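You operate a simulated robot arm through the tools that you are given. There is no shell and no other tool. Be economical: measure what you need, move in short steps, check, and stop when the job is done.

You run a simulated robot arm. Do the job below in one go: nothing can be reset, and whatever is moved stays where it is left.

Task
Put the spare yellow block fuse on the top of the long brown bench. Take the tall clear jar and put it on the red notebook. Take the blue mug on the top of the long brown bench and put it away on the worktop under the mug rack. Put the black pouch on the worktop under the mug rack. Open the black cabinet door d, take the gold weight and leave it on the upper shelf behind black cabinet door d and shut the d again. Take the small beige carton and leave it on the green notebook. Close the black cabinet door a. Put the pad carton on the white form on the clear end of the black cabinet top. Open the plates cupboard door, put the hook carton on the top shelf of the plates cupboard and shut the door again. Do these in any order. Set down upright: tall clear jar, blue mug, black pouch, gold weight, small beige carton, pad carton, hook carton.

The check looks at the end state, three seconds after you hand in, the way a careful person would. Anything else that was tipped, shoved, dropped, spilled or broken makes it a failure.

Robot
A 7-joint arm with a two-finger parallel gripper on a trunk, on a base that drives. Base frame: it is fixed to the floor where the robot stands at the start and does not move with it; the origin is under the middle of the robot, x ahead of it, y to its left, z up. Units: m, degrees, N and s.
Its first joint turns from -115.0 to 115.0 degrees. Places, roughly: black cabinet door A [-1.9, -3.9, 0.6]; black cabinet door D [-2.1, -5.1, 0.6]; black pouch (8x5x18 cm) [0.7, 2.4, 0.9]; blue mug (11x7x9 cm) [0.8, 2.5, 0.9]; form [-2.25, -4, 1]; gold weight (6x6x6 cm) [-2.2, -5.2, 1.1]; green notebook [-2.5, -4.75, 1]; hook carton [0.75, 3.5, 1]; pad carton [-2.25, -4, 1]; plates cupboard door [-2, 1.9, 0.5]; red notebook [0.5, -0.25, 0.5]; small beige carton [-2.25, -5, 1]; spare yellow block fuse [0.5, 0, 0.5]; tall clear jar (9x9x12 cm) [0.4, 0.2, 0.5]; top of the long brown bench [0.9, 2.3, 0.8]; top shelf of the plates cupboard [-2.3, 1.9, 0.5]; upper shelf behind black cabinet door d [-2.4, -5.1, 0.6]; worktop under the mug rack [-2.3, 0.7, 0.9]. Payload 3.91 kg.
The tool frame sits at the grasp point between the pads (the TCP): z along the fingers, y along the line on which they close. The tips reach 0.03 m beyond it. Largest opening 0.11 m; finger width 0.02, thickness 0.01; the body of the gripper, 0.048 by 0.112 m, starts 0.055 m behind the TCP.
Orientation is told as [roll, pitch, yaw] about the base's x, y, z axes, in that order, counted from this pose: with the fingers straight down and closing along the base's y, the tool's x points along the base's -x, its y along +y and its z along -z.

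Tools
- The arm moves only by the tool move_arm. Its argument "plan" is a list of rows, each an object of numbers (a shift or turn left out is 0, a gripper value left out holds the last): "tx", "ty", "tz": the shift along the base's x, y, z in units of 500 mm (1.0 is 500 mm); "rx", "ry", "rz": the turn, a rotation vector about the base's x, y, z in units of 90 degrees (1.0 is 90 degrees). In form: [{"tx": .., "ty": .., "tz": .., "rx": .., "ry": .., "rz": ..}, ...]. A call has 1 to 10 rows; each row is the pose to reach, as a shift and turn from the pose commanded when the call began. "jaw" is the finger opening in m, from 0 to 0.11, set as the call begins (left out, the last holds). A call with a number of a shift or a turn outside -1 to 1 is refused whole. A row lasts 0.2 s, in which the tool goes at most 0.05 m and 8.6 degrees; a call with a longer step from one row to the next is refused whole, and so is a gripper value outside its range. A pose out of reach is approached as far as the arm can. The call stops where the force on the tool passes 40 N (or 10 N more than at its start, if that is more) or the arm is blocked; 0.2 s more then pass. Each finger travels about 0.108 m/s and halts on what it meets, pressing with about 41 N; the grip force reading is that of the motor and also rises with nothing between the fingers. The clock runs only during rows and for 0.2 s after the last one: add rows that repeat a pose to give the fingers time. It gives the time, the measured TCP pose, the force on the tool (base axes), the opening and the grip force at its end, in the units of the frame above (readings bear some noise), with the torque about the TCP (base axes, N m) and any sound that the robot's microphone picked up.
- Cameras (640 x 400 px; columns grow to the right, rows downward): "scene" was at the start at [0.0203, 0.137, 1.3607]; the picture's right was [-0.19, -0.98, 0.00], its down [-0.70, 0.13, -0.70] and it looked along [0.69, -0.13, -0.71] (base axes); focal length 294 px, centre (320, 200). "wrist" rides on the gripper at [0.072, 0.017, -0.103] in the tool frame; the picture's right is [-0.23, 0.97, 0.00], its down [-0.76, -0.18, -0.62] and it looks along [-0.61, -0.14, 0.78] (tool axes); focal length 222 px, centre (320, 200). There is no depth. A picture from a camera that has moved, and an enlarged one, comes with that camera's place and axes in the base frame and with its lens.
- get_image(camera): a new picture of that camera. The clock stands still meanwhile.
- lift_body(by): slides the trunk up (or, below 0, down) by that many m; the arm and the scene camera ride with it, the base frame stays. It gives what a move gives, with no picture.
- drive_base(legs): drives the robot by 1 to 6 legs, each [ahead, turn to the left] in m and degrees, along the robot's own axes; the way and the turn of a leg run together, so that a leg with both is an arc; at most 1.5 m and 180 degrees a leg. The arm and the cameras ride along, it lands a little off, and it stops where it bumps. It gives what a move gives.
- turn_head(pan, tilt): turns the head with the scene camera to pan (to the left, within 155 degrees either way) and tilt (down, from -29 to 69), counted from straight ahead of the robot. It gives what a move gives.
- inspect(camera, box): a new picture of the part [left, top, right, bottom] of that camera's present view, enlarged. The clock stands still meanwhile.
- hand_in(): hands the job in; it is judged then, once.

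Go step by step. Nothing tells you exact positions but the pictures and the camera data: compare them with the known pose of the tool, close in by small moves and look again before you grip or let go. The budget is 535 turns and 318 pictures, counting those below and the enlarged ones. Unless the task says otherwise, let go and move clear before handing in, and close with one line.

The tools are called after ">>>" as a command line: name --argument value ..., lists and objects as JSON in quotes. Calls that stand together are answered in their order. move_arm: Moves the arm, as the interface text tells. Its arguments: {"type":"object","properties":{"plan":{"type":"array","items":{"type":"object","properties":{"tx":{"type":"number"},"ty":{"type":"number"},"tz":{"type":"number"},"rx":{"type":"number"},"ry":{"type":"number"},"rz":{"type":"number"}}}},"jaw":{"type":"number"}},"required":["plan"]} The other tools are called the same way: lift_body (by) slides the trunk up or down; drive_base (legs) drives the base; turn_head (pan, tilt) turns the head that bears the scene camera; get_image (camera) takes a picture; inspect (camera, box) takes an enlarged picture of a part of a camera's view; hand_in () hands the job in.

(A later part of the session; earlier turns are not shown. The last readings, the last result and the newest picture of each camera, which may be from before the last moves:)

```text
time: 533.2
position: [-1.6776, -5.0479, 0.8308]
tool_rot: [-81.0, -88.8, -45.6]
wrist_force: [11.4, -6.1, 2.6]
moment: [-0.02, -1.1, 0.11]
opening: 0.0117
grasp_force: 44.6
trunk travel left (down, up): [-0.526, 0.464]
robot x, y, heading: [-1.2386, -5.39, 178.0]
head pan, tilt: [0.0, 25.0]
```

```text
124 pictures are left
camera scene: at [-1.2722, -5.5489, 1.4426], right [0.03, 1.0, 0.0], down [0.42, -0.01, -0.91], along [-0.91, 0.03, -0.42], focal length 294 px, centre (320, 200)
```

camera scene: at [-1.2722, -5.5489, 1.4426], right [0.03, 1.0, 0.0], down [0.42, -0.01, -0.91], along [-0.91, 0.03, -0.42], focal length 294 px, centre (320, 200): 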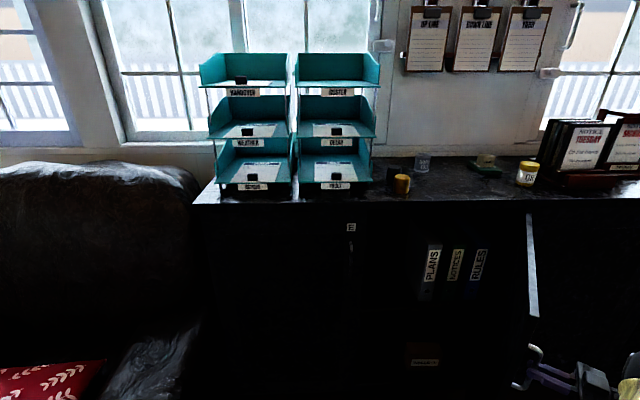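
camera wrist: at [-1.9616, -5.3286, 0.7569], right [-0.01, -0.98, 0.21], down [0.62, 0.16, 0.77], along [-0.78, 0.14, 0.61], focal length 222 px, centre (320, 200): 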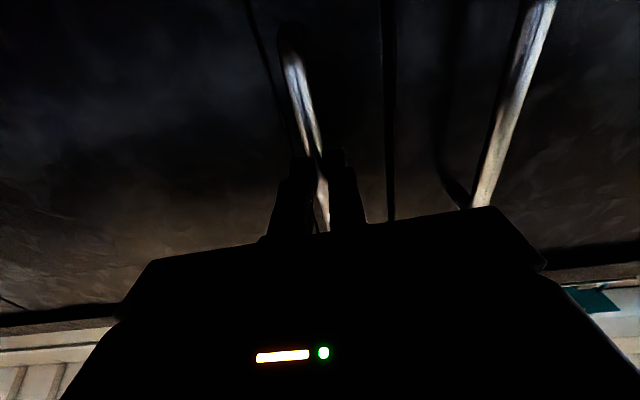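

>>> move_arm --plan '[{"tx": 0.017, "ty": 0.036, "rz": 0.03}, {"tx": 0.032, "ty": 0.073, "rz": 0.06}, {"tx": 0.045, "ty": 0.111, "rz": 0.09}, {"tx": 0.056, "ty": 0.15, "rz": 0.12}]'

>>> get_image --camera "scene"

```text
time: 534.2
position: [-1.6453, -4.9724, 0.8308]
tool_rot: [-85.6, -89.0, -30.1]
wrist_force: [27.3, -9.9, 4.6]
moment: [-1.25, -0.33, 0.45]
opening: 0.0118
grasp_force: 45.1
trunk travel left (down, up): [-0.526, 0.464]
robot x, y, heading: [-1.2352, -5.3944, 178.0]
head pan, tilt: [0.0, 25.0]
```

```text
123 pictures are left
camera scene: at [-1.27, -5.5491, 1.4425], right [0.03, 1.0, 0.0], down [0.42, -0.01, -0.91], along [-0.91, 0.03, -0.42], focal length 294 px, centre (320, 200)
```

scene: 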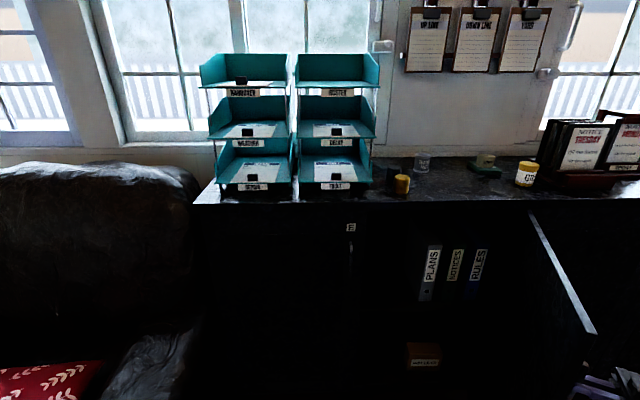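

Door D is ~80° open. Releasing and retracting.

>>> move_arm --plan '[{}, {}, {}]' --jaw 0.09

>>> move_arm --plan '[{"tx": 0.03, "ty": 0.07}, {"tx": 0.06, "ty": 0.14}, {"tx": 0.1, "ty": 0.2}]'

>>> get_image --camera "wrist"

>>> inspect --camera "scene" --box '[340, 140, 640, 400]'

```text
time: 535.0
position: [-1.6506, -4.973, 0.8294]
tool_rot: [-76.9, -89.0, -38.8]
wrist_force: [-0.5, -0.5, 0.4]
moment: [0.01, -0.03, -0.03]
opening: 0.0899
grasp_force: 0.0
trunk travel left (down, up): [-0.526, 0.464]
robot x, y, heading: [-1.2364, -5.3973, 178.0]
head pan, tilt: [0.0, 25.0]
```

```text
time: 535.8
position: [-1.5728, -4.9363, 0.8105]
tool_rot: [-104.7, -89.3, -11.4]
wrist_force: [0.4, 0.4, -0.4]
moment: [-0.03, -0.03, -0.08]
opening: 0.0901
grasp_force: 0.0
out of reach, approached as far as the arm can: row 1, 2, 3
trunk travel left (down, up): [-0.526, 0.464]
robot x, y, heading: [-1.238, -5.3934, 178.0]
head pan, tilt: [0.0, 25.0]
```

```text
122 pictures are left
camera wrist: at [-1.5142, -4.8509, 0.7363], right [0.88, -0.43, 0.21], down [0.12, 0.64, 0.76], along [-0.46, -0.64, 0.61], focal length 222 px, centre (320, 200)
```

wrist: 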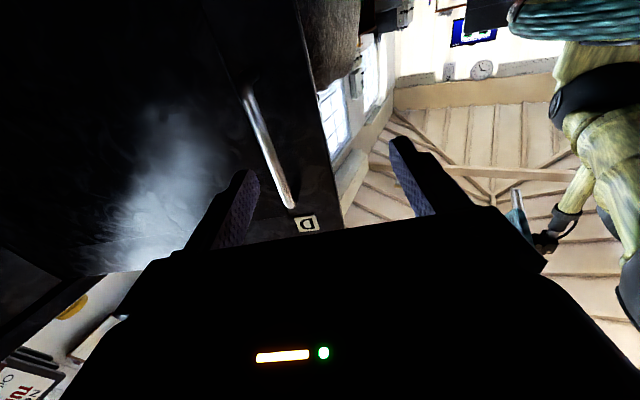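

```text
1.54 times, centred on (490, 270) of scene
camera zoom: at [-1.2693, -5.5465, 1.443], right [0.04, 1.0, 0.0], down [0.42, -0.02, -0.91], along [-0.91, 0.03, -0.42], focal length 452 px, centre (58, 92)
```

zoom: 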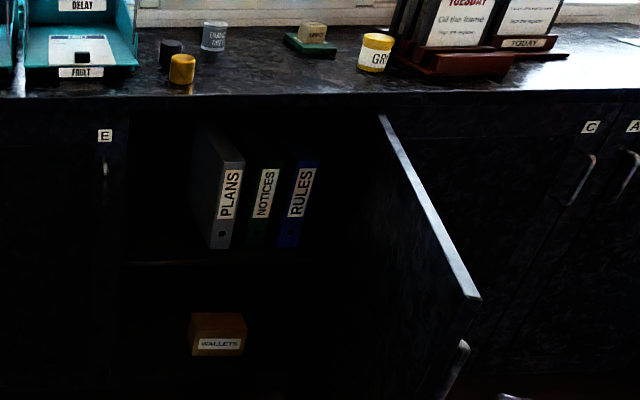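

Door D is clear of the gripper. Backing away, restoring the arm, and raising to look at the gold weight.

>>> drive_base --legs '[[-0.35, 0]]'

>>> move_arm --plan '[{"rz": -0.09, "ty": -0.06}, {"rz": -0.18, "ty": -0.13}, {"rz": -0.27, "ty": -0.2}, {"rz": -0.36, "ty": -0.28}, {"rz": -0.45, "ty": -0.36}, {"rz": -0.54, "ty": -0.44}, {"rz": -0.63, "ty": -0.52, "tx": -0.06}, {"rz": -0.713, "ty": -0.6, "tx": -0.12}, {"rz": -0.713, "ty": -0.68, "tx": -0.18}, {"rz": -0.713, "ty": -0.76, "tx": -0.24}]'

>>> lift_body --by 0.4

>>> move_arm --plan '[{"ry": -0.09, "tz": 0.02}, {"ry": -0.18, "tz": 0.04}, {"ry": -0.27, "tz": 0.06}, {"ry": -0.36, "tz": 0.08}, {"ry": -0.45, "tz": 0.1}, {"ry": -0.5, "tz": 0.12}, {"ry": -0.5, "tz": 0.12}]'

>>> get_image --camera "scene"

>>> get_image --camera "wrist"

```text
time: 538.1
position: [-1.2233, -4.9482, 0.8101]
tool_rot: [-96.6, -89.3, -19.5]
wrist_force: [0.1, 0.4, -0.5]
moment: [-0.03, 0.02, 0.01]
opening: 0.09
grasp_force: 0.1
trunk travel left (down, up): [-0.526, 0.464]
robot x, y, heading: [-0.8869, -5.4095, 177.8]
head pan, tilt: [0.0, 25.0]
```

```text
time: 540.3
position: [-1.3739, -5.319, 0.7872]
tool_rot: [-95.9, -89.3, -84.4]
wrist_force: [-0.5, 0.2, 0.0]
moment: [-0.01, 0.02, 0.0]
opening: 0.0899
grasp_force: 0.0
out of reach, approached as far as the arm can: row 7, 8, 9, 10
trunk travel left (down, up): [-0.526, 0.464]
robot x, y, heading: [-0.8865, -5.407, 177.7]
head pan, tilt: [0.0, 25.0]
```

```text
time: 544.1
position: [-1.373, -5.3182, 1.1882]
tool_rot: [-101.0, -89.4, -79.4]
wrist_force: [0.3, -0.9, 0.1]
moment: [0.03, 0.02, 0.01]
opening: 0.0901
grasp_force: 0.1
trunk travel left (down, up): [-0.926, 0.064]
robot x, y, heading: [-0.8875, -5.4085, 177.7]
head pan, tilt: [0.0, 25.0]
```

```text
time: 545.7
position: [-1.3732, -5.3181, 1.2492]
tool_rot: [-0.9, -45.1, -179.4]
wrist_force: [-0.3, 0.9, -0.3]
moment: [0.05, -0.02, -0.03]
opening: 0.0897
grasp_force: 0.0
out of reach, approached as far as the arm can: row 1, 2, 3, 4
trunk travel left (down, up): [-0.926, 0.064]
robot x, y, heading: [-0.8864, -5.4096, 178.1]
head pan, tilt: [0.0, 25.0]
```

```text
120 pictures are left
camera scene: at [-0.9254, -5.5607, 1.8425], right [0.04, 1.0, 0.0], down [0.42, -0.02, -0.91], along [-0.91, 0.04, -0.42], focal length 294 px, centre (320, 200)
```

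scene: 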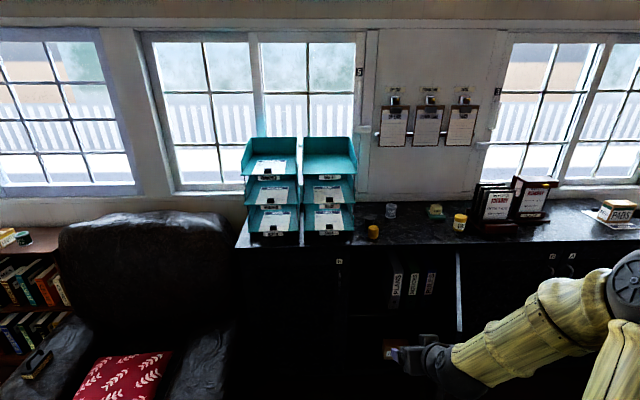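

```text
119 pictures are left
camera wrist: at [-1.2498, -5.3359, 1.2688], right [-0.16, -0.98, 0.15], down [-0.1, 0.17, 0.98], along [-0.98, 0.14, -0.12], focal length 222 px, centre (320, 200)
```

wrist: 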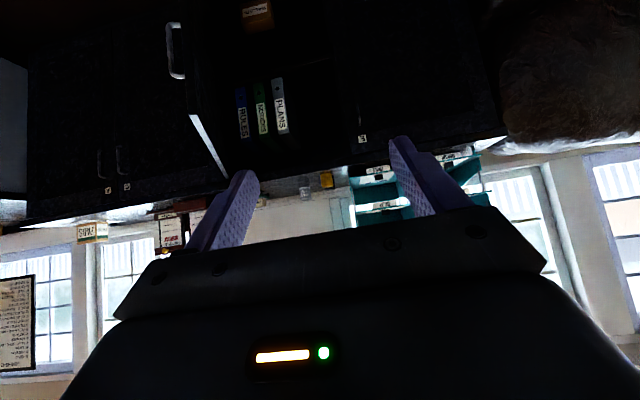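

>>> drive_base --legs '[[0.5, 2]]'

>>> move_arm --plan '[{"ty": 0.06, "tz": 0.02}, {"ty": 0.12, "tz": 0.04}]'

>>> turn_head --pan -5 --tilt 35

>>> get_image --camera "scene"

>>> get_image --camera "wrist"

```text
time: 548.6
position: [-1.8738, -5.3311, 1.2476]
tool_rot: [-0.9, -45.1, -176.7]
wrist_force: [-0.2, 0.0, -0.4]
moment: [-0.01, -0.04, 0.02]
opening: 0.0901
grasp_force: 0.2
trunk travel left (down, up): [-0.926, 0.064]
robot x, y, heading: [-1.3792, -5.4011, -179.7]
head pan, tilt: [0.0, 25.0]
```

```text
time: 549.2
position: [-1.8736, -5.2681, 1.2679]
tool_rot: [-0.8, -45.0, -176.7]
wrist_force: [0.0, 0.2, 0.2]
moment: [0.0, 0.05, 0.01]
opening: 0.0901
grasp_force: 0.0
trunk travel left (down, up): [-0.926, 0.064]
robot x, y, heading: [-1.383, -5.4006, -179.8]
head pan, tilt: [0.0, 25.0]
```

```text
time: 550.0
position: [-1.8756, -5.269, 1.2674]
tool_rot: [-1.1, -45.2, -176.5]
wrist_force: [-0.1, 0.2, 0.6]
moment: [0.0, 0.0, 0.0]
opening: 0.0902
grasp_force: 0.0
trunk travel left (down, up): [-0.926, 0.064]
robot x, y, heading: [-1.3866, -5.4023, -179.6]
head pan, tilt: [-5.0, 35.0]
```

```text
118 pictures are left
camera scene: at [-1.4117, -5.5453, 1.8267], right [0.08, 1.0, 0.0], down [0.57, -0.05, -0.82], along [-0.82, 0.07, -0.57], focal length 294 px, centre (320, 200)
```

scene: 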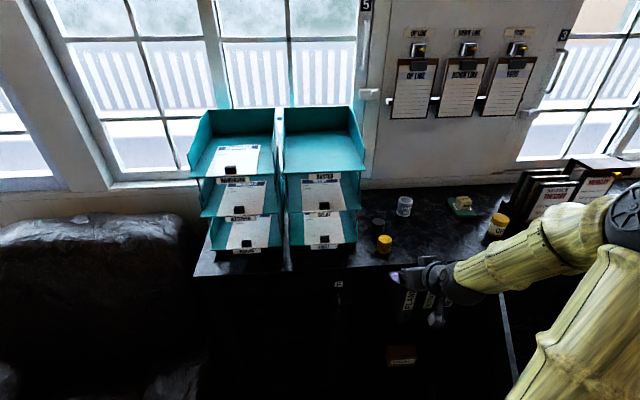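

```text
117 pictures are left
camera wrist: at [-1.7512, -5.2817, 1.2877], right [-0.12, -0.98, 0.15], down [-0.1, 0.16, 0.98], along [-0.99, 0.1, -0.12], focal length 222 px, centre (320, 200)
```

wrist: 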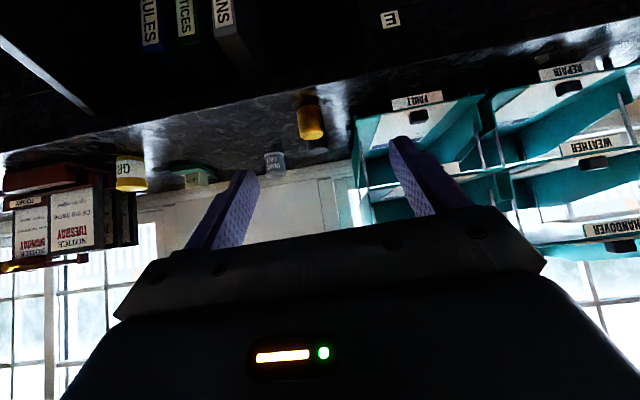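

>>> inspect --camera "scene" --box '[320, 180, 480, 300]'

>>> inspect --camera "wrist" --box '[220, 70, 420, 190]'

```text
3.33 times, centred on (400, 240) of scene
camera zoom: at [-1.4117, -5.5453, 1.8267], right [0.08, 1.0, 0.0], down [0.57, -0.05, -0.82], along [-0.82, 0.07, -0.57], focal length 980 px, centre (53, 67)
```

zoom: 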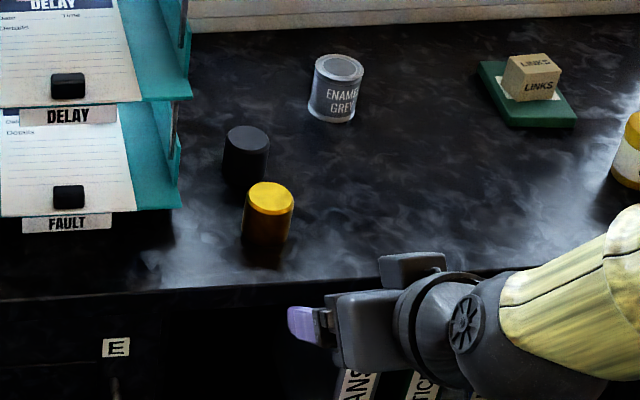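

```text
3.20 times, centred on (320, 130) of wrist
camera zoom: at [-1.7512, -5.2817, 1.2877], right [-0.12, -0.98, 0.15], down [-0.1, 0.16, 0.98], along [-0.99, 0.1, -0.12], focal length 711 px, centre (320, 424)
```

zoom: 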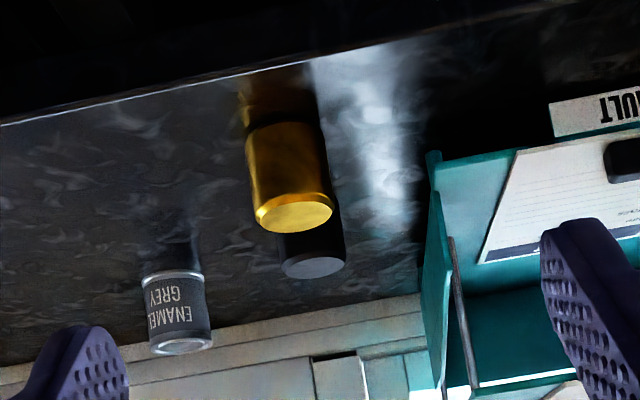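

Gold weight at ≈(−2.167, −5.245), top 1.11; the trays' front corner is behind it, so a −45° frontal grasp is clear. Moving in.

>>> drive_base --legs '[[0.1, 0]]'

>>> move_arm --plan '[{"tx": -0.05, "tz": -0.04, "ty": 0.02, "rz": -0.03}, {"tx": -0.1, "tz": -0.09, "ty": 0.046, "rz": -0.03}, {"tx": -0.16, "tz": -0.14, "ty": 0.046, "rz": -0.03}, {"tx": -0.2, "tz": -0.18, "ty": 0.046, "rz": -0.03}, {"tx": -0.2, "tz": -0.18, "ty": 0.046, "rz": -0.03}]'

>>> get_image --camera "wrist"

>>> inspect --camera "scene" --box '[280, 150, 480, 330]'

```text
time: 551.1
position: [-1.9782, -5.2702, 1.2672]
tool_rot: [-0.9, -45.1, -176.8]
wrist_force: [-0.8, -0.5, -0.2]
moment: [-0.01, 0.01, 0.0]
opening: 0.0901
grasp_force: 0.1
trunk travel left (down, up): [-0.926, 0.064]
robot x, y, heading: [-1.4898, -5.4003, -179.7]
head pan, tilt: [-5.0, 35.0]
```

```text
time: 552.3
position: [-2.0767, -5.248, 1.177]
tool_rot: [-1.0, -45.1, -179.3]
wrist_force: [0.8, -0.4, -0.3]
moment: [-0.02, 0.02, -0.03]
opening: 0.09
grasp_force: 0.0
trunk travel left (down, up): [-0.926, 0.064]
robot x, y, heading: [-1.4859, -5.3982, -179.8]
head pan, tilt: [-5.0, 35.0]
```

```text
114 pictures are left
camera wrist: at [-1.9533, -5.2657, 1.1975], right [-0.16, -0.98, 0.15], down [-0.1, 0.17, 0.98], along [-0.98, 0.15, -0.12], focal length 222 px, centre (320, 200)
```

wrist: 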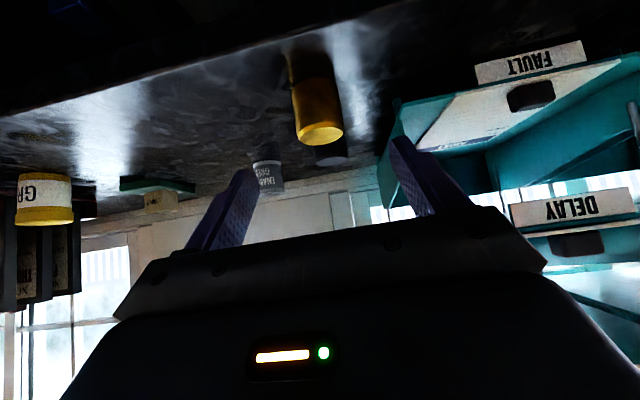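

```text
2.22 times, centred on (380, 240) of scene
camera zoom: at [-1.5123, -5.5459, 1.8267], right [0.09, 1.0, 0.0], down [0.57, -0.05, -0.82], along [-0.82, 0.07, -0.57], focal length 654 px, centre (187, 111)
```

zoom: 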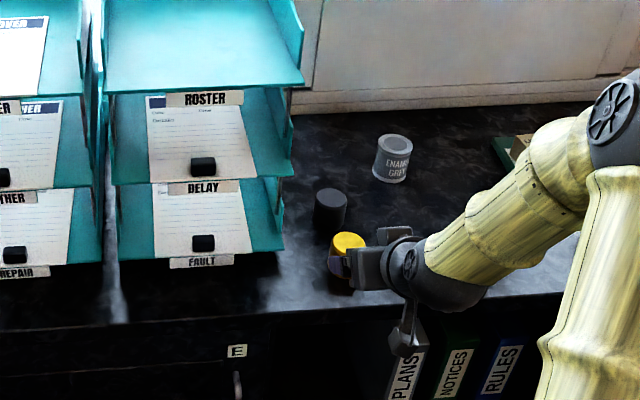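

>>> move_arm --plan '[{"tx": -0.06, "tz": -0.07}, {"tx": -0.12, "tz": -0.135}, {"tx": -0.166, "tz": -0.187}, {"tx": -0.166, "tz": -0.187}]'

>>> get_image --camera "wrist"

```text
time: 553.3
position: [-2.1586, -5.2473, 1.0838]
tool_rot: [-1.0, -45.1, -179.5]
wrist_force: [0.4, -0.3, -0.2]
moment: [0.03, -0.02, 0.0]
opening: 0.0901
grasp_force: 0.2
trunk travel left (down, up): [-0.926, 0.064]
robot x, y, heading: [-1.4872, -5.3997, -179.8]
head pan, tilt: [-5.0, 35.0]
```

```text
112 pictures are left
camera wrist: at [-2.0354, -5.2656, 1.1048], right [-0.16, -0.98, 0.15], down [-0.1, 0.17, 0.98], along [-0.98, 0.14, -0.12], focal length 222 px, centre (320, 200)
```

wrist: 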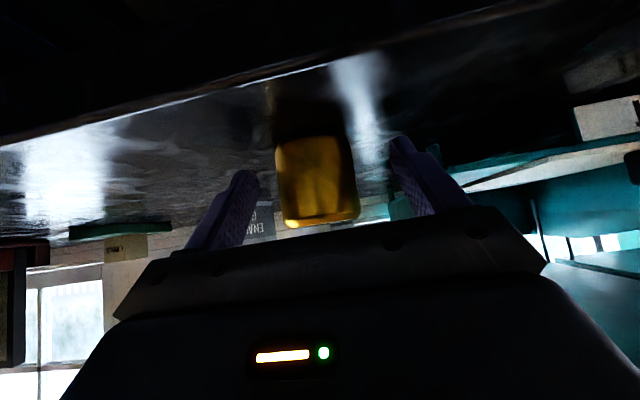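

The weight's front base reads x≈−2.165, so its centre is about −2.193; advancing 3 cm before closing.

>>> move_arm --plan '[{"tx": -0.03}, {"tx": -0.062}, {"tx": -0.062}]'

>>> get_image --camera "wrist"

>>> inspect --camera "scene" --box '[320, 190, 420, 290]'

```text
time: 554.1
position: [-2.1896, -5.247, 1.0852]
tool_rot: [-0.9, -45.1, -179.4]
wrist_force: [-0.3, -0.4, 0.3]
moment: [0.0, -0.02, 0.02]
opening: 0.09
grasp_force: 0.1
trunk travel left (down, up): [-0.926, 0.064]
robot x, y, heading: [-1.4849, -5.3963, -180.1]
head pan, tilt: [-5.0, 35.0]
```

```text
111 pictures are left
camera wrist: at [-2.0674, -5.2647, 1.1051], right [-0.16, -0.98, 0.15], down [-0.1, 0.17, 0.98], along [-0.98, 0.14, -0.12], focal length 222 px, centre (320, 200)
```

wrist: 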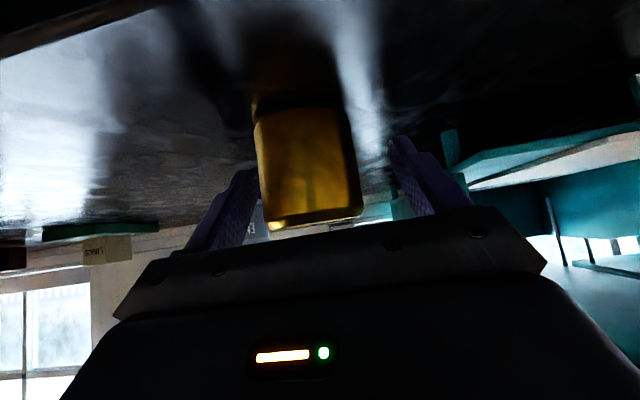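

```text
4.00 times, centred on (370, 240) of scene
camera zoom: at [-1.5129, -5.5455, 1.8267], right [0.09, 1.0, 0.0], down [0.57, -0.05, -0.82], along [-0.82, 0.07, -0.57], focal length 1177 px, centre (120, 40)
```

zoom: 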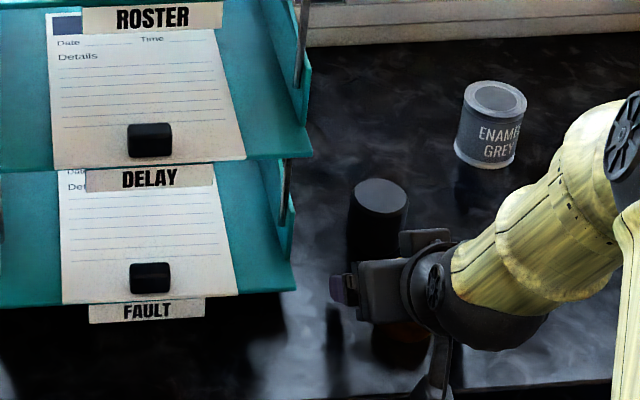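

>>> move_arm --plan '[{"ty": 0.012}, {"ty": 0.012}]'

>>> move_arm --plan '[{}, {}, {}, {}]' --jaw 0.02

>>> get_image --camera "wrist"

```text
time: 554.7
position: [-2.1908, -5.2404, 1.0842]
tool_rot: [-1.0, -45.2, -179.4]
wrist_force: [-0.1, 0.1, -0.5]
moment: [0.0, -0.01, 0.03]
opening: 0.0899
grasp_force: 0.1
trunk travel left (down, up): [-0.926, 0.064]
robot x, y, heading: [-1.4864, -5.3976, -179.9]
head pan, tilt: [-5.0, 35.0]
```

```text
time: 555.7
position: [-2.1906, -5.241, 1.0845]
tool_rot: [-1.0, -45.1, -179.4]
wrist_force: [0.4, -0.1, 0.3]
moment: [-0.07, -0.03, -0.02]
opening: 0.0502
grasp_force: 40.3
trunk travel left (down, up): [-0.926, 0.064]
robot x, y, heading: [-1.4855, -5.4003, -179.9]
head pan, tilt: [-5.0, 35.0]
```

```text
109 pictures are left
camera wrist: at [-2.0666, -5.2587, 1.1046], right [-0.16, -0.98, 0.15], down [-0.1, 0.17, 0.98], along [-0.98, 0.14, -0.12], focal length 222 px, centre (320, 200)
```

wrist: 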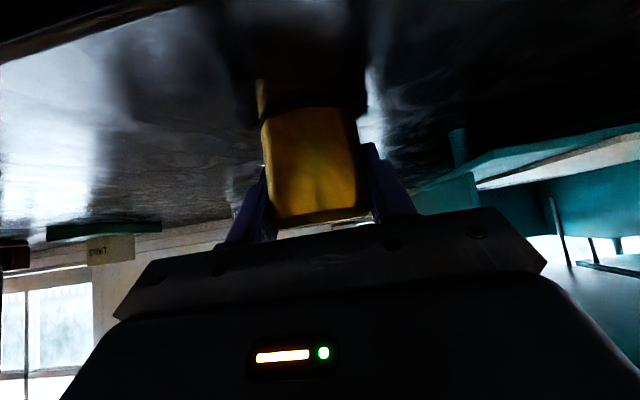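

Gripped at 5 cm. Lifting and backing out.

>>> move_arm --plan '[{"tz": 0.05}, {"tz": 0.12}, {"tz": 0.2}, {"tz": 0.24, "tx": 0.04}]'

>>> drive_base --legs '[[-0.4, 0]]'

>>> get_image --camera "wrist"

>>> get_image --camera "scene"

```text
time: 556.7
position: [-2.1686, -5.2415, 1.2015]
tool_rot: [-0.9, -45.1, -179.4]
wrist_force: [0.8, -0.2, -1.7]
moment: [0.0, 0.03, -0.01]
opening: 0.0504
grasp_force: 41.3
trunk travel left (down, up): [-0.926, 0.064]
robot x, y, heading: [-1.4872, -5.3979, -179.9]
head pan, tilt: [-5.0, 35.0]
```

```text
time: 559.2
position: [-1.7623, -5.2427, 1.203]
tool_rot: [-0.9, -45.1, -179.2]
wrist_force: [-0.3, -0.4, -2.4]
moment: [0.02, 0.04, -0.01]
opening: 0.0505
grasp_force: 41.0
trunk travel left (down, up): [-0.926, 0.064]
robot x, y, heading: [-1.0781, -5.3991, -179.9]
head pan, tilt: [-5.0, 35.0]
```

```text
108 pictures are left
camera wrist: at [-1.6398, -5.2599, 1.2226], right [-0.16, -0.98, 0.15], down [-0.1, 0.17, 0.98], along [-0.98, 0.14, -0.12], focal length 222 px, centre (320, 200)
```

wrist: 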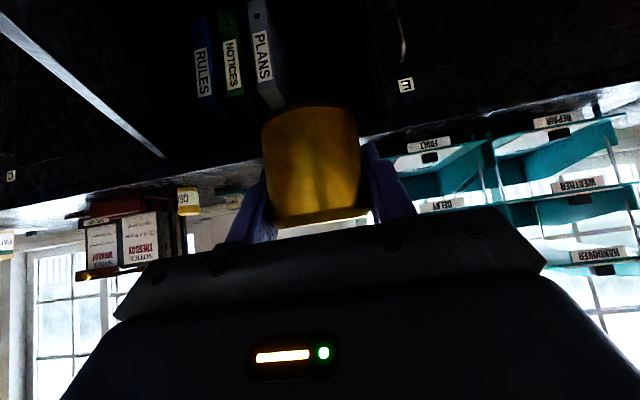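

```text
107 pictures are left
camera scene: at [-1.1052, -5.5437, 1.8267], right [0.08, 1.0, 0.0], down [0.57, -0.05, -0.82], along [-0.82, 0.07, -0.57], focal length 294 px, centre (320, 200)
```

scene: 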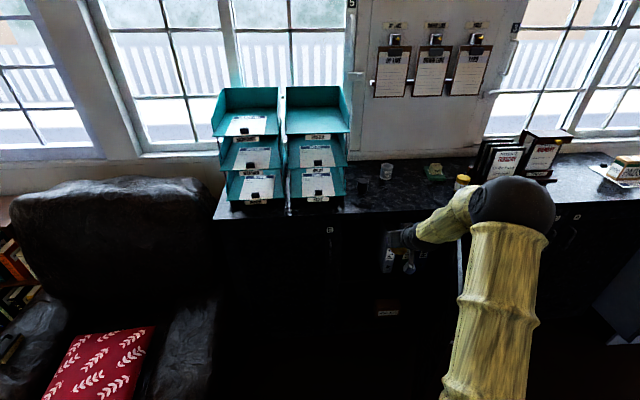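

>>> lift_body --by -0.4

>>> turn_head --pan -15 --tilt 35

>>> get_image --camera "scene"

>>> get_image --camera "wrist"

```text
time: 563.0
position: [-1.7636, -5.2429, 0.802]
tool_rot: [-0.9, -45.1, -179.2]
wrist_force: [1.3, -0.5, -2.5]
moment: [0.01, 0.0, -0.01]
opening: 0.0502
grasp_force: 40.9
trunk travel left (down, up): [-0.526, 0.464]
robot x, y, heading: [-1.0805, -5.3962, -179.6]
head pan, tilt: [-5.0, 35.0]
```

```text
time: 563.8
position: [-1.764, -5.2435, 0.8017]
tool_rot: [-0.8, -45.1, -179.2]
wrist_force: [-0.1, 0.0, -1.9]
moment: [0.02, 0.04, 0.02]
opening: 0.0502
grasp_force: 41.3
trunk travel left (down, up): [-0.526, 0.464]
robot x, y, heading: [-1.0794, -5.4026, -179.7]
head pan, tilt: [-15.0, 35.0]
```

```text
106 pictures are left
camera scene: at [-1.1037, -5.5286, 1.4267], right [0.25, 0.97, 0.0], down [0.56, -0.14, -0.82], along [-0.79, 0.21, -0.57], focal length 294 px, centre (320, 200)
```

scene: 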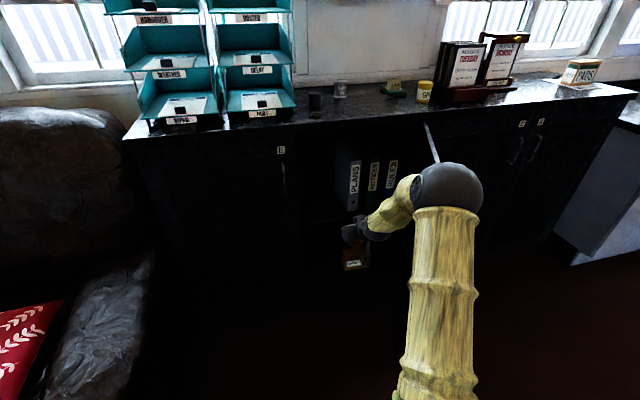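

```text
105 pictures are left
camera wrist: at [-1.6404, -5.2599, 0.8222], right [-0.16, -0.98, 0.15], down [-0.1, 0.17, 0.98], along [-0.98, 0.14, -0.12], focal length 222 px, centre (320, 200)
```

wrist: 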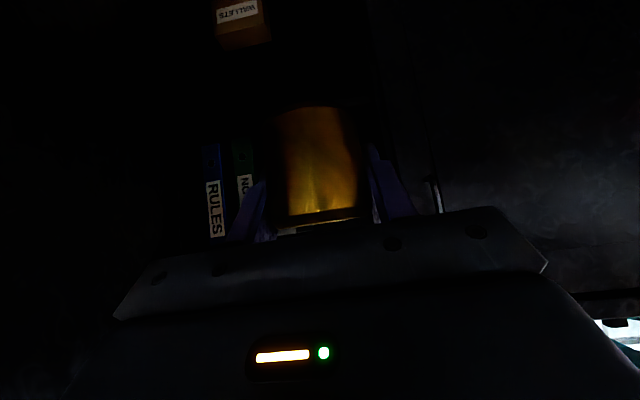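

My elbow is close to the open door's tip. I'll first swing the arm left, lower, then use the arm's side to nudge the door wider open.

>>> move_arm --plan '[{"ty": -0.09}, {"ty": -0.18}, {"ty": -0.27}, {"ty": -0.34}, {"ty": -0.34}]'

>>> lift_body --by -0.14

>>> get_image --camera "scene"

```text
time: 565.0
position: [-1.763, -5.4138, 0.8029]
tool_rot: [-1.1, -45.1, -179.1]
wrist_force: [-0.2, -0.5, -3.4]
moment: [0.0, 0.03, -0.01]
opening: 0.0502
grasp_force: 41.0
trunk travel left (down, up): [-0.526, 0.464]
robot x, y, heading: [-1.0793, -5.3941, -179.7]
head pan, tilt: [-15.0, 35.0]
```

```text
time: 566.6
position: [-1.7627, -5.4126, 0.6635]
tool_rot: [-0.9, -45.1, -179.1]
wrist_force: [0.9, 0.9, -2.6]
moment: [-0.03, 0.05, 0.0]
opening: 0.0502
grasp_force: 41.6
trunk travel left (down, up): [-0.386, 0.604]
robot x, y, heading: [-1.0774, -5.3969, -179.5]
head pan, tilt: [-15.0, 35.0]
```

```text
104 pictures are left
camera scene: at [-1.1035, -5.5287, 1.2867], right [0.25, 0.97, 0.0], down [0.56, -0.14, -0.82], along [-0.79, 0.21, -0.57], focal length 294 px, centre (320, 200)
```

scene: 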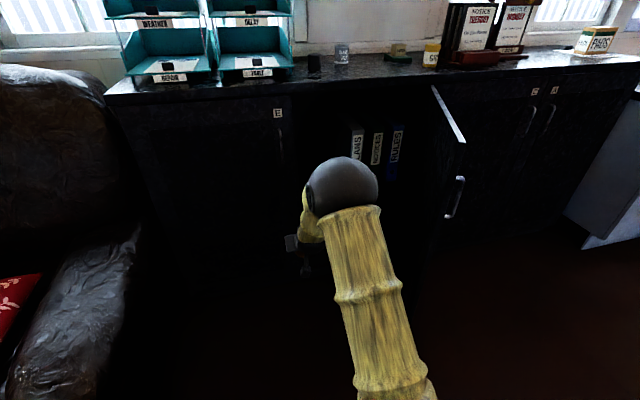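

With the tool straight ahead the elbow sits well clear of the door. I'll shift the robot to y≈−5.25 by backing at an angle, then re-approach straight.

>>> drive_base --legs '[[0, 20], [-0.43, 0], [0, -20.5]]'

>>> drive_base --legs '[[0.36, 0]]'

>>> turn_head --pan -5 --tilt 35

>>> get_image --camera "scene"

>>> get_image --camera "wrist"

```text
time: 571.4
position: [-1.3598, -5.2545, 0.6638]
tool_rot: [-0.9, -45.0, 179.6]
wrist_force: [-0.5, -0.3, -3.0]
moment: [-0.01, 0.05, 0.01]
opening: 0.0502
grasp_force: 41.1
trunk travel left (down, up): [-0.386, 0.604]
robot x, y, heading: [-0.679, -5.2543, 179.1]
head pan, tilt: [-15.0, 35.0]
```

```text
time: 573.7
position: [-1.7182, -5.2457, 0.6642]
tool_rot: [-0.9, -45.1, 179.6]
wrist_force: [-0.4, -0.9, -2.7]
moment: [-0.01, 0.03, -0.03]
opening: 0.0504
grasp_force: 41.1
trunk travel left (down, up): [-0.386, 0.604]
robot x, y, heading: [-1.0343, -5.2457, 178.8]
head pan, tilt: [-15.0, 35.0]
```

```text
time: 574.5
position: [-1.7186, -5.2454, 0.6635]
tool_rot: [-0.9, -45.0, 179.7]
wrist_force: [-0.5, -0.1, -3.4]
moment: [0.02, 0.02, -0.01]
opening: 0.0504
grasp_force: 40.6
trunk travel left (down, up): [-0.386, 0.604]
robot x, y, heading: [-1.0318, -5.2452, 179.1]
head pan, tilt: [-5.0, 35.0]
```

```text
103 pictures are left
camera scene: at [-1.0651, -5.391, 1.2867], right [0.1, 0.99, 0.0], down [0.57, -0.06, -0.82], along [-0.81, 0.09, -0.57], focal length 294 px, centre (320, 200)
```

scene: 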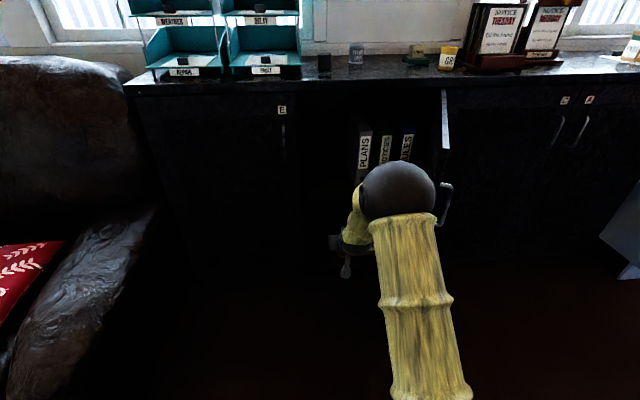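

```text
102 pictures are left
camera wrist: at [-1.595, -5.2659, 0.6838], right [-0.18, -0.97, 0.15], down [-0.09, 0.17, 0.98], along [-0.98, 0.16, -0.12], focal length 222 px, centre (320, 200)
```

wrist: 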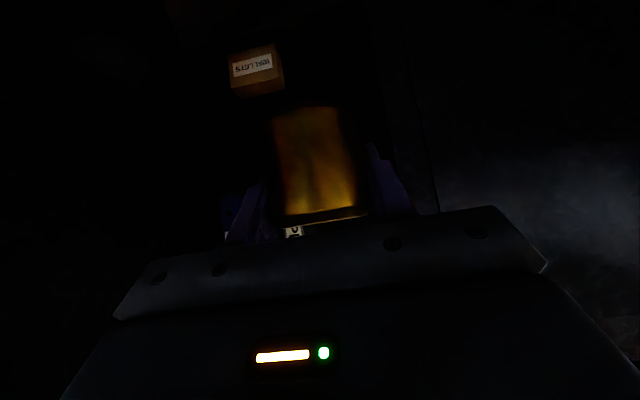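

>>> drive_base --legs '[[0.26, 0.9]]'

>>> get_image --camera "scene"

>>> get_image --camera "wrist"

```text
time: 576.3
position: [-1.9803, -5.2557, 0.6643]
tool_rot: [-0.9, -45.0, -179.3]
wrist_force: [-0.6, -0.4, -2.5]
moment: [0.0, 0.03, 0.01]
opening: 0.0504
grasp_force: 41.0
trunk travel left (down, up): [-0.386, 0.604]
robot x, y, heading: [-1.295, -5.2461, -179.8]
head pan, tilt: [-5.0, 35.0]
```

```text
101 pictures are left
camera scene: at [-1.3245, -5.3896, 1.2867], right [0.09, 1.0, 0.0], down [0.57, -0.05, -0.82], along [-0.82, 0.07, -0.57], focal length 294 px, centre (320, 200)
```

scene: 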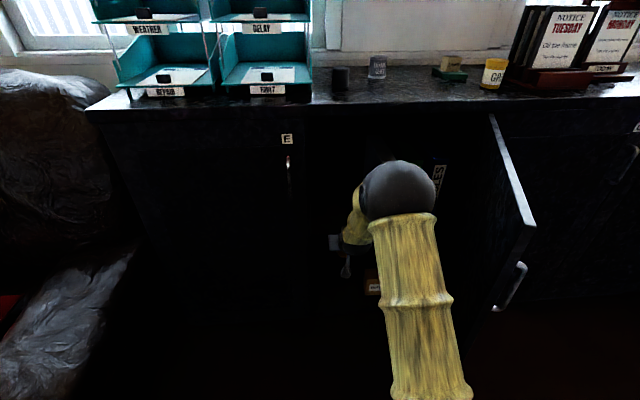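

```text
100 pictures are left
camera wrist: at [-1.8567, -5.2746, 0.6839], right [-0.16, -0.98, 0.15], down [-0.1, 0.17, 0.98], along [-0.98, 0.14, -0.12], focal length 222 px, centre (320, 200)
```

wrist: 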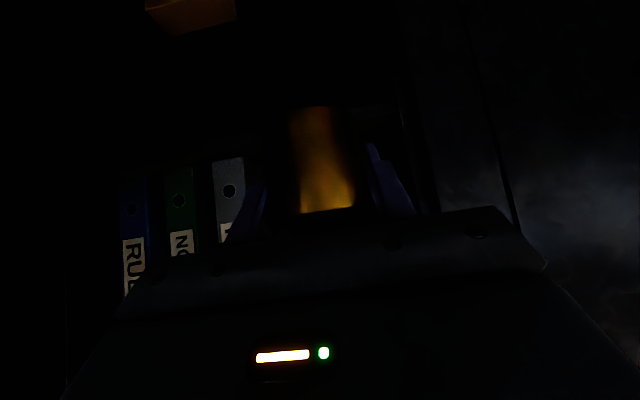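

>>> inspect --camera "wrist" --box '[100, 60, 460, 280]'

```text
1.78 times, centred on (280, 170) of wrist
camera zoom: at [-1.8567, -5.2746, 0.6839], right [-0.16, -0.98, 0.15], down [-0.1, 0.17, 0.98], along [-0.98, 0.14, -0.12], focal length 395 px, centre (391, 253)
```

zoom: 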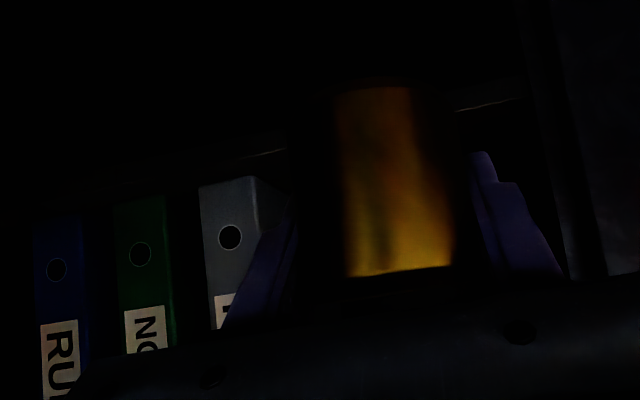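

>>> move_arm --plan '[{"tx": -0.08}, {"tx": -0.16}, {"tx": -0.23}, {"tx": -0.23}]'

>>> drive_base --legs '[[0.11, 0]]'

>>> get_image --camera "scene"

>>> inspect --camera "wrist" --box '[100, 60, 460, 280]'

```text
time: 577.3
position: [-2.0957, -5.2569, 0.663]
tool_rot: [-1.0, -45.0, -179.3]
wrist_force: [0.0, 0.1, -3.6]
moment: [0.02, 0.04, 0.04]
opening: 0.0504
grasp_force: 40.8
trunk travel left (down, up): [-0.386, 0.604]
robot x, y, heading: [-1.2964, -5.2448, -180.0]
head pan, tilt: [-5.0, 35.0]
```

```text
time: 578.5
position: [-2.2045, -5.2564, 0.6635]
tool_rot: [-0.9, -45.1, -179.5]
wrist_force: [0.3, 0.6, -3.2]
moment: [0.0, 0.0, 0.02]
opening: 0.0503
grasp_force: 41.1
trunk travel left (down, up): [-0.386, 0.604]
robot x, y, heading: [-1.4071, -5.2471, -180.1]
head pan, tilt: [-5.0, 35.0]
```

```text
98 pictures are left
camera scene: at [-1.4344, -5.3897, 1.2866], right [0.09, 1.0, 0.0], down [0.57, -0.05, -0.82], along [-0.82, 0.07, -0.57], focal length 294 px, centre (320, 200)
```

scene: 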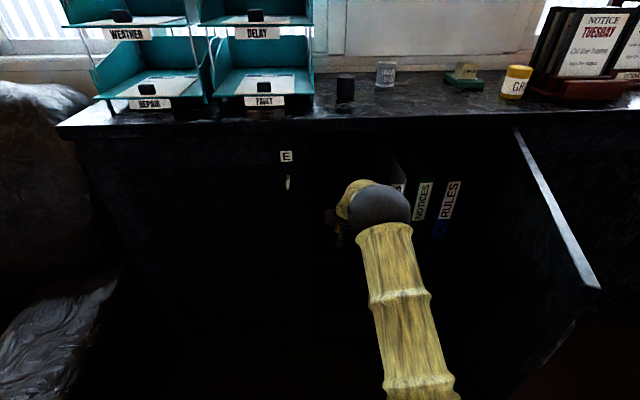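

```text
1.78 times, centred on (280, 170) of wrist
camera zoom: at [-2.0814, -5.2743, 0.6837], right [-0.16, -0.98, 0.15], down [-0.1, 0.17, 0.98], along [-0.98, 0.14, -0.12], focal length 395 px, centre (391, 253)
```

zoom: 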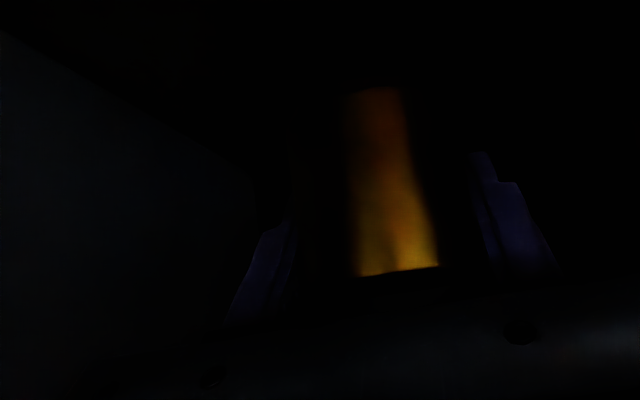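

>>> move_arm --plan '[{"tz": -0.05}, {"tz": -0.1}, {"tz": -0.125}, {"tz": -0.125}]'

>>> move_arm --plan '[{"tz": -0.01}, {"tz": -0.02}, {"tz": -0.026}]'

```text
time: 579.5
position: [-2.2056, -5.2565, 0.6001]
tool_rot: [-0.8, -45.0, -179.4]
wrist_force: [0.1, -1.7, -2.7]
moment: [0.0, 0.04, 0.0]
opening: 0.0504
grasp_force: 41.1
trunk travel left (down, up): [-0.386, 0.604]
robot x, y, heading: [-1.4115, -5.2423, -179.9]
head pan, tilt: [-5.0, 35.0]
```

```text
time: 580.3
position: [-2.205, -5.2572, 0.588]
tool_rot: [-0.9, -45.0, -179.5]
wrist_force: [0.2, 0.3, -3.0]
moment: [-0.02, 0.05, -0.01]
opening: 0.0503
grasp_force: 41.3
trunk travel left (down, up): [-0.386, 0.604]
robot x, y, heading: [-1.4058, -5.2424, -180.0]
head pan, tilt: [-5.0, 35.0]
```

>>> move_arm --plan '[{"tz": -0.008}, {"tz": -0.014}]'

>>> move_arm --plan '[{"tz": -0.006}, {"tz": -0.012}]'

```text
time: 580.9
position: [-2.206, -5.2569, 0.5846]
tool_rot: [-0.9, -45.4, -179.5]
wrist_force: [3.7, -0.7, 13.9]
moment: [-0.19, -0.58, 0.03]
opening: 0.0506
grasp_force: 41.6
trunk travel left (down, up): [-0.386, 0.604]
robot x, y, heading: [-1.408, -5.2431, -180.0]
head pan, tilt: [-5.0, 35.0]
```

```text
time: 581.5
position: [-2.2061, -5.2555, 0.5821]
tool_rot: [-0.9, -45.9, -179.5]
wrist_force: [-4.2, -1.5, 29.1]
moment: [-0.29, -0.07, -0.08]
opening: 0.0506
grasp_force: 41.3
trunk travel left (down, up): [-0.386, 0.604]
robot x, y, heading: [-1.4065, -5.2424, -180.3]
head pan, tilt: [-5.0, 35.0]
```

Contact on the shelf at z≈0.55. Easing up, releasing and retreating along the tool axis.

>>> move_arm --plan '[{"tz": 0.008}, {"tz": 0.008}]'

>>> move_arm --plan '[{}, {}, {}]' --jaw 0.09

>>> move_arm --plan '[{"tz": 0.03, "tx": 0.02}, {"tz": 0.08, "tx": 0.07}, {"tz": 0.11, "tx": 0.14}, {"tz": 0.12, "tx": 0.22}]'

>>> get_image --camera "wrist"

```text
time: 582.1
position: [-2.2052, -5.2565, 0.5824]
tool_rot: [-0.8, -45.4, -179.3]
wrist_force: [-9.2, -1.5, 18.4]
moment: [-0.16, 0.6, -0.04]
opening: 0.0505
grasp_force: 40.9
trunk travel left (down, up): [-0.386, 0.604]
robot x, y, heading: [-1.408, -5.2456, -179.9]
head pan, tilt: [-5.0, 35.0]
```

```text
time: 582.9
position: [-2.2023, -5.2589, 0.5792]
tool_rot: [-0.9, -44.9, -179.4]
wrist_force: [5.7, 2.1, 9.5]
moment: [-0.34, -0.04, 0.28]
opening: 0.0883
grasp_force: 0.1
trunk travel left (down, up): [-0.386, 0.604]
robot x, y, heading: [-1.4062, -5.2449, -179.8]
head pan, tilt: [-5.0, 35.0]
```

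```text
time: 583.9
position: [-2.0949, -5.2569, 0.6377]
tool_rot: [-1.0, -45.1, -179.5]
wrist_force: [-0.5, -0.7, -0.2]
moment: [0.02, -0.02, 0.01]
opening: 0.0901
grasp_force: 0.1
trunk travel left (down, up): [-0.386, 0.604]
robot x, y, heading: [-1.4049, -5.2466, -179.9]
head pan, tilt: [-5.0, 35.0]
```

```text
96 pictures are left
camera wrist: at [-1.971, -5.2744, 0.6581], right [-0.16, -0.98, 0.15], down [-0.1, 0.17, 0.98], along [-0.98, 0.14, -0.12], focal length 222 px, centre (320, 200)
```

wrist: 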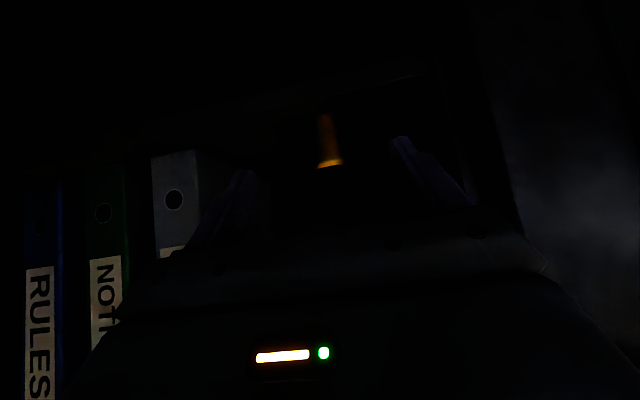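

The gold weight stands on the shelf. Backing out and going around to push door D shut from outside.

>>> drive_base --legs '[[-0.6, 0], [0, -90], [0.4, 0], [0, 90]]'

>>> move_arm --plan '[{"ty": 0.08}, {"ty": 0.16}, {"ty": 0.2, "tz": -0.04}, {"ty": 0.2, "tz": -0.08}]' --jaw 0.0

>>> turn_head --pan 10 --tilt 30

>>> get_image --camera "scene"

```text
time: 597.1
position: [-1.4792, -4.8263, 0.6377]
tool_rot: [-0.9, -45.0, 177.7]
wrist_force: [0.0, 0.4, 0.6]
moment: [0.01, 0.03, 0.0]
opening: 0.09
grasp_force: 0.0
trunk travel left (down, up): [-0.386, 0.604]
robot x, y, heading: [-0.7871, -4.8433, 177.2]
head pan, tilt: [-5.0, 35.0]
```

```text
time: 598.1
position: [-1.477, -4.7265, 0.5985]
tool_rot: [-1.0, -45.2, 177.8]
wrist_force: [0.8, -0.5, 1.1]
moment: [0.02, 0.0, 0.01]
opening: 0.0003
grasp_force: 37.0
trunk travel left (down, up): [-0.386, 0.604]
robot x, y, heading: [-0.7864, -4.849, 177.2]
head pan, tilt: [-5.0, 35.0]
```

```text
time: 598.9
position: [-1.4779, -4.728, 0.5991]
tool_rot: [-0.9, -44.9, 177.9]
wrist_force: [0.0, -0.1, 0.8]
moment: [0.0, 0.03, 0.05]
opening: 0.0002
grasp_force: 38.2
trunk travel left (down, up): [-0.386, 0.604]
robot x, y, heading: [-0.7877, -4.8464, 177.2]
head pan, tilt: [10.0, 30.0]
```

```text
95 pictures are left
camera scene: at [-0.8266, -5.0139, 1.2945], right [-0.13, 0.99, 0.0], down [0.5, 0.06, -0.87], along [-0.86, -0.11, -0.5], focal length 294 px, centre (320, 200)
```

scene: 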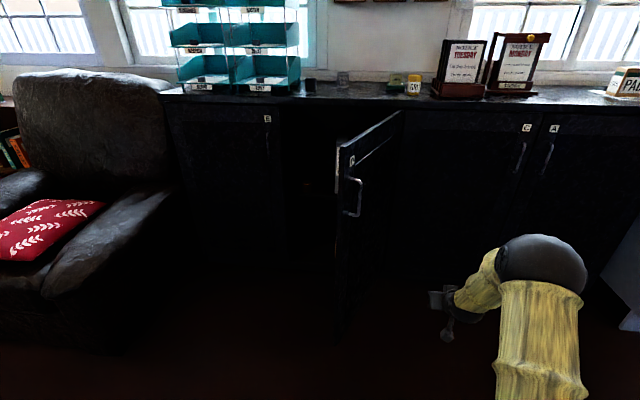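

>>> drive_base --legs '[[0.22, 2.8]]'

>>> move_arm --plan '[{"ty": -0.08}, {"ty": -0.16}, {"ty": -0.24}, {"ty": -0.32}, {"ty": -0.4}, {"ty": -0.48, "tx": -0.01}, {"ty": -0.56, "tx": -0.02}, {"ty": -0.64, "tx": -0.03}, {"ty": -0.7, "tx": -0.05}, {"ty": -0.74, "tx": -0.08}]'

>>> get_image --camera "scene"

```text
time: 600.6
position: [-1.7093, -4.7564, 0.5995]
tool_rot: [-0.9, -45.1, -179.4]
wrist_force: [-0.7, -0.7, 0.2]
moment: [0.02, -0.02, -0.02]
opening: 0.0
grasp_force: 37.9
trunk travel left (down, up): [-0.386, 0.604]
robot x, y, heading: [-1.0164, -4.8396, -179.9]
head pan, tilt: [10.0, 30.0]
```

```text
time: 602.8
position: [-1.7497, -5.1236, 0.5994]
tool_rot: [-0.8, -45.0, -179.5]
wrist_force: [0.3, 0.4, 0.2]
moment: [0.04, -0.02, -0.02]
opening: 0.0001
grasp_force: 37.9
trunk travel left (down, up): [-0.386, 0.604]
robot x, y, heading: [-1.0149, -4.8408, -179.9]
head pan, tilt: [10.0, 30.0]
```

```text
94 pictures are left
camera scene: at [-1.0458, -5.0105, 1.2945], right [-0.18, 0.98, 0.0], down [0.49, 0.09, -0.87], along [-0.85, -0.15, -0.5], focal length 294 px, centre (320, 200)
```

scene: 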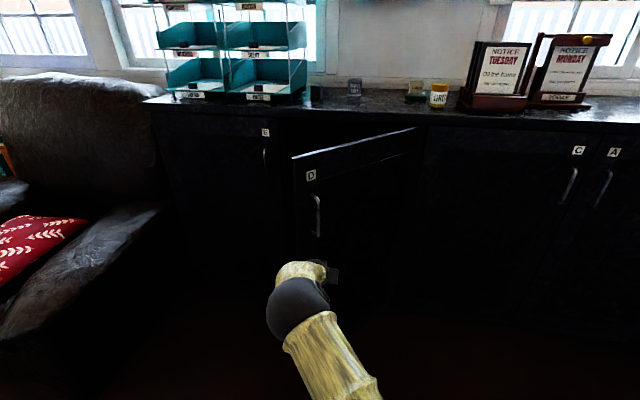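

>>> drive_base --legs '[[0.27, 0]]'

>>> move_arm --plan '[{"tx": -0.03}, {"tx": -0.06}, {"tx": -0.09}, {"tx": -0.12}, {"tx": -0.15}]'

>>> get_image --camera "scene"

```text
time: 604.7
position: [-2.0142, -5.1274, 0.5988]
tool_rot: [-1.1, -45.0, -179.2]
wrist_force: [-0.6, 0.6, -0.3]
moment: [0.0, -0.02, 0.03]
opening: 0.0
grasp_force: 37.8
trunk travel left (down, up): [-0.386, 0.604]
robot x, y, heading: [-1.2794, -4.8424, -179.6]
head pan, tilt: [10.0, 30.0]
```

```text
time: 605.9
position: [-2.0883, -5.1279, 0.5983]
tool_rot: [-0.9, -45.0, -179.3]
wrist_force: [0.1, 0.2, -0.5]
moment: [0.0, 0.0, 0.0]
opening: 0.0
grasp_force: 37.2
trunk travel left (down, up): [-0.386, 0.604]
robot x, y, heading: [-1.2817, -4.8385, -179.6]
head pan, tilt: [10.0, 30.0]
```

```text
93 pictures are left
camera scene: at [-1.31, -5.0116, 1.2944], right [-0.18, 0.98, 0.0], down [0.49, 0.09, -0.87], along [-0.85, -0.15, -0.5], focal length 294 px, centre (320, 200)
```

scene: 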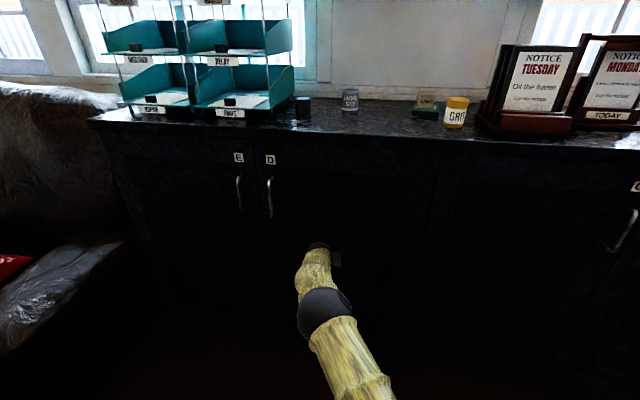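

>>> drive_base --legs '[[0.06, 0]]'

>>> inspect --camera "scene" --box '[180, 100, 460, 300]'

```text
time: 606.6
position: [-2.0891, -5.1313, 0.5959]
tool_rot: [-0.8, -44.2, -179.4]
wrist_force: [10.4, 2.3, 4.6]
moment: [0.0, -0.03, -0.1]
opening: 0.0
grasp_force: 37.9
trunk travel left (down, up): [-0.386, 0.604]
robot x, y, heading: [-1.2851, -4.8433, -179.7]
head pan, tilt: [10.0, 30.0]
stopped in leg 1: the force on the tool passed its limit (the readings are from after the stop); the commanded pose is now the measured one
```

```text
2.00 times, centred on (320, 200) of scene
camera zoom: at [-1.3143, -5.0112, 1.2945], right [-0.18, 0.98, 0.0], down [0.49, 0.09, -0.87], along [-0.85, -0.15, -0.5], focal length 588 px, centre (320, 200)
```

zoom: 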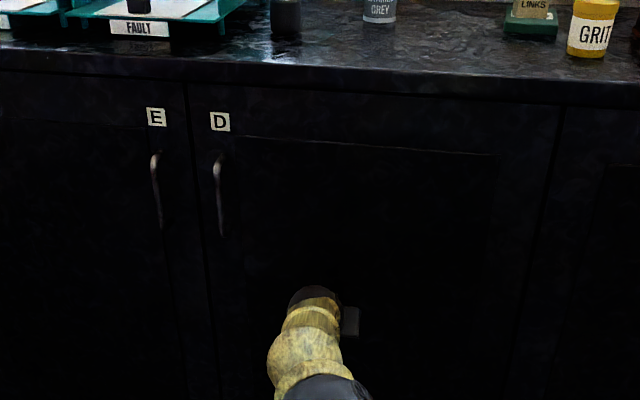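

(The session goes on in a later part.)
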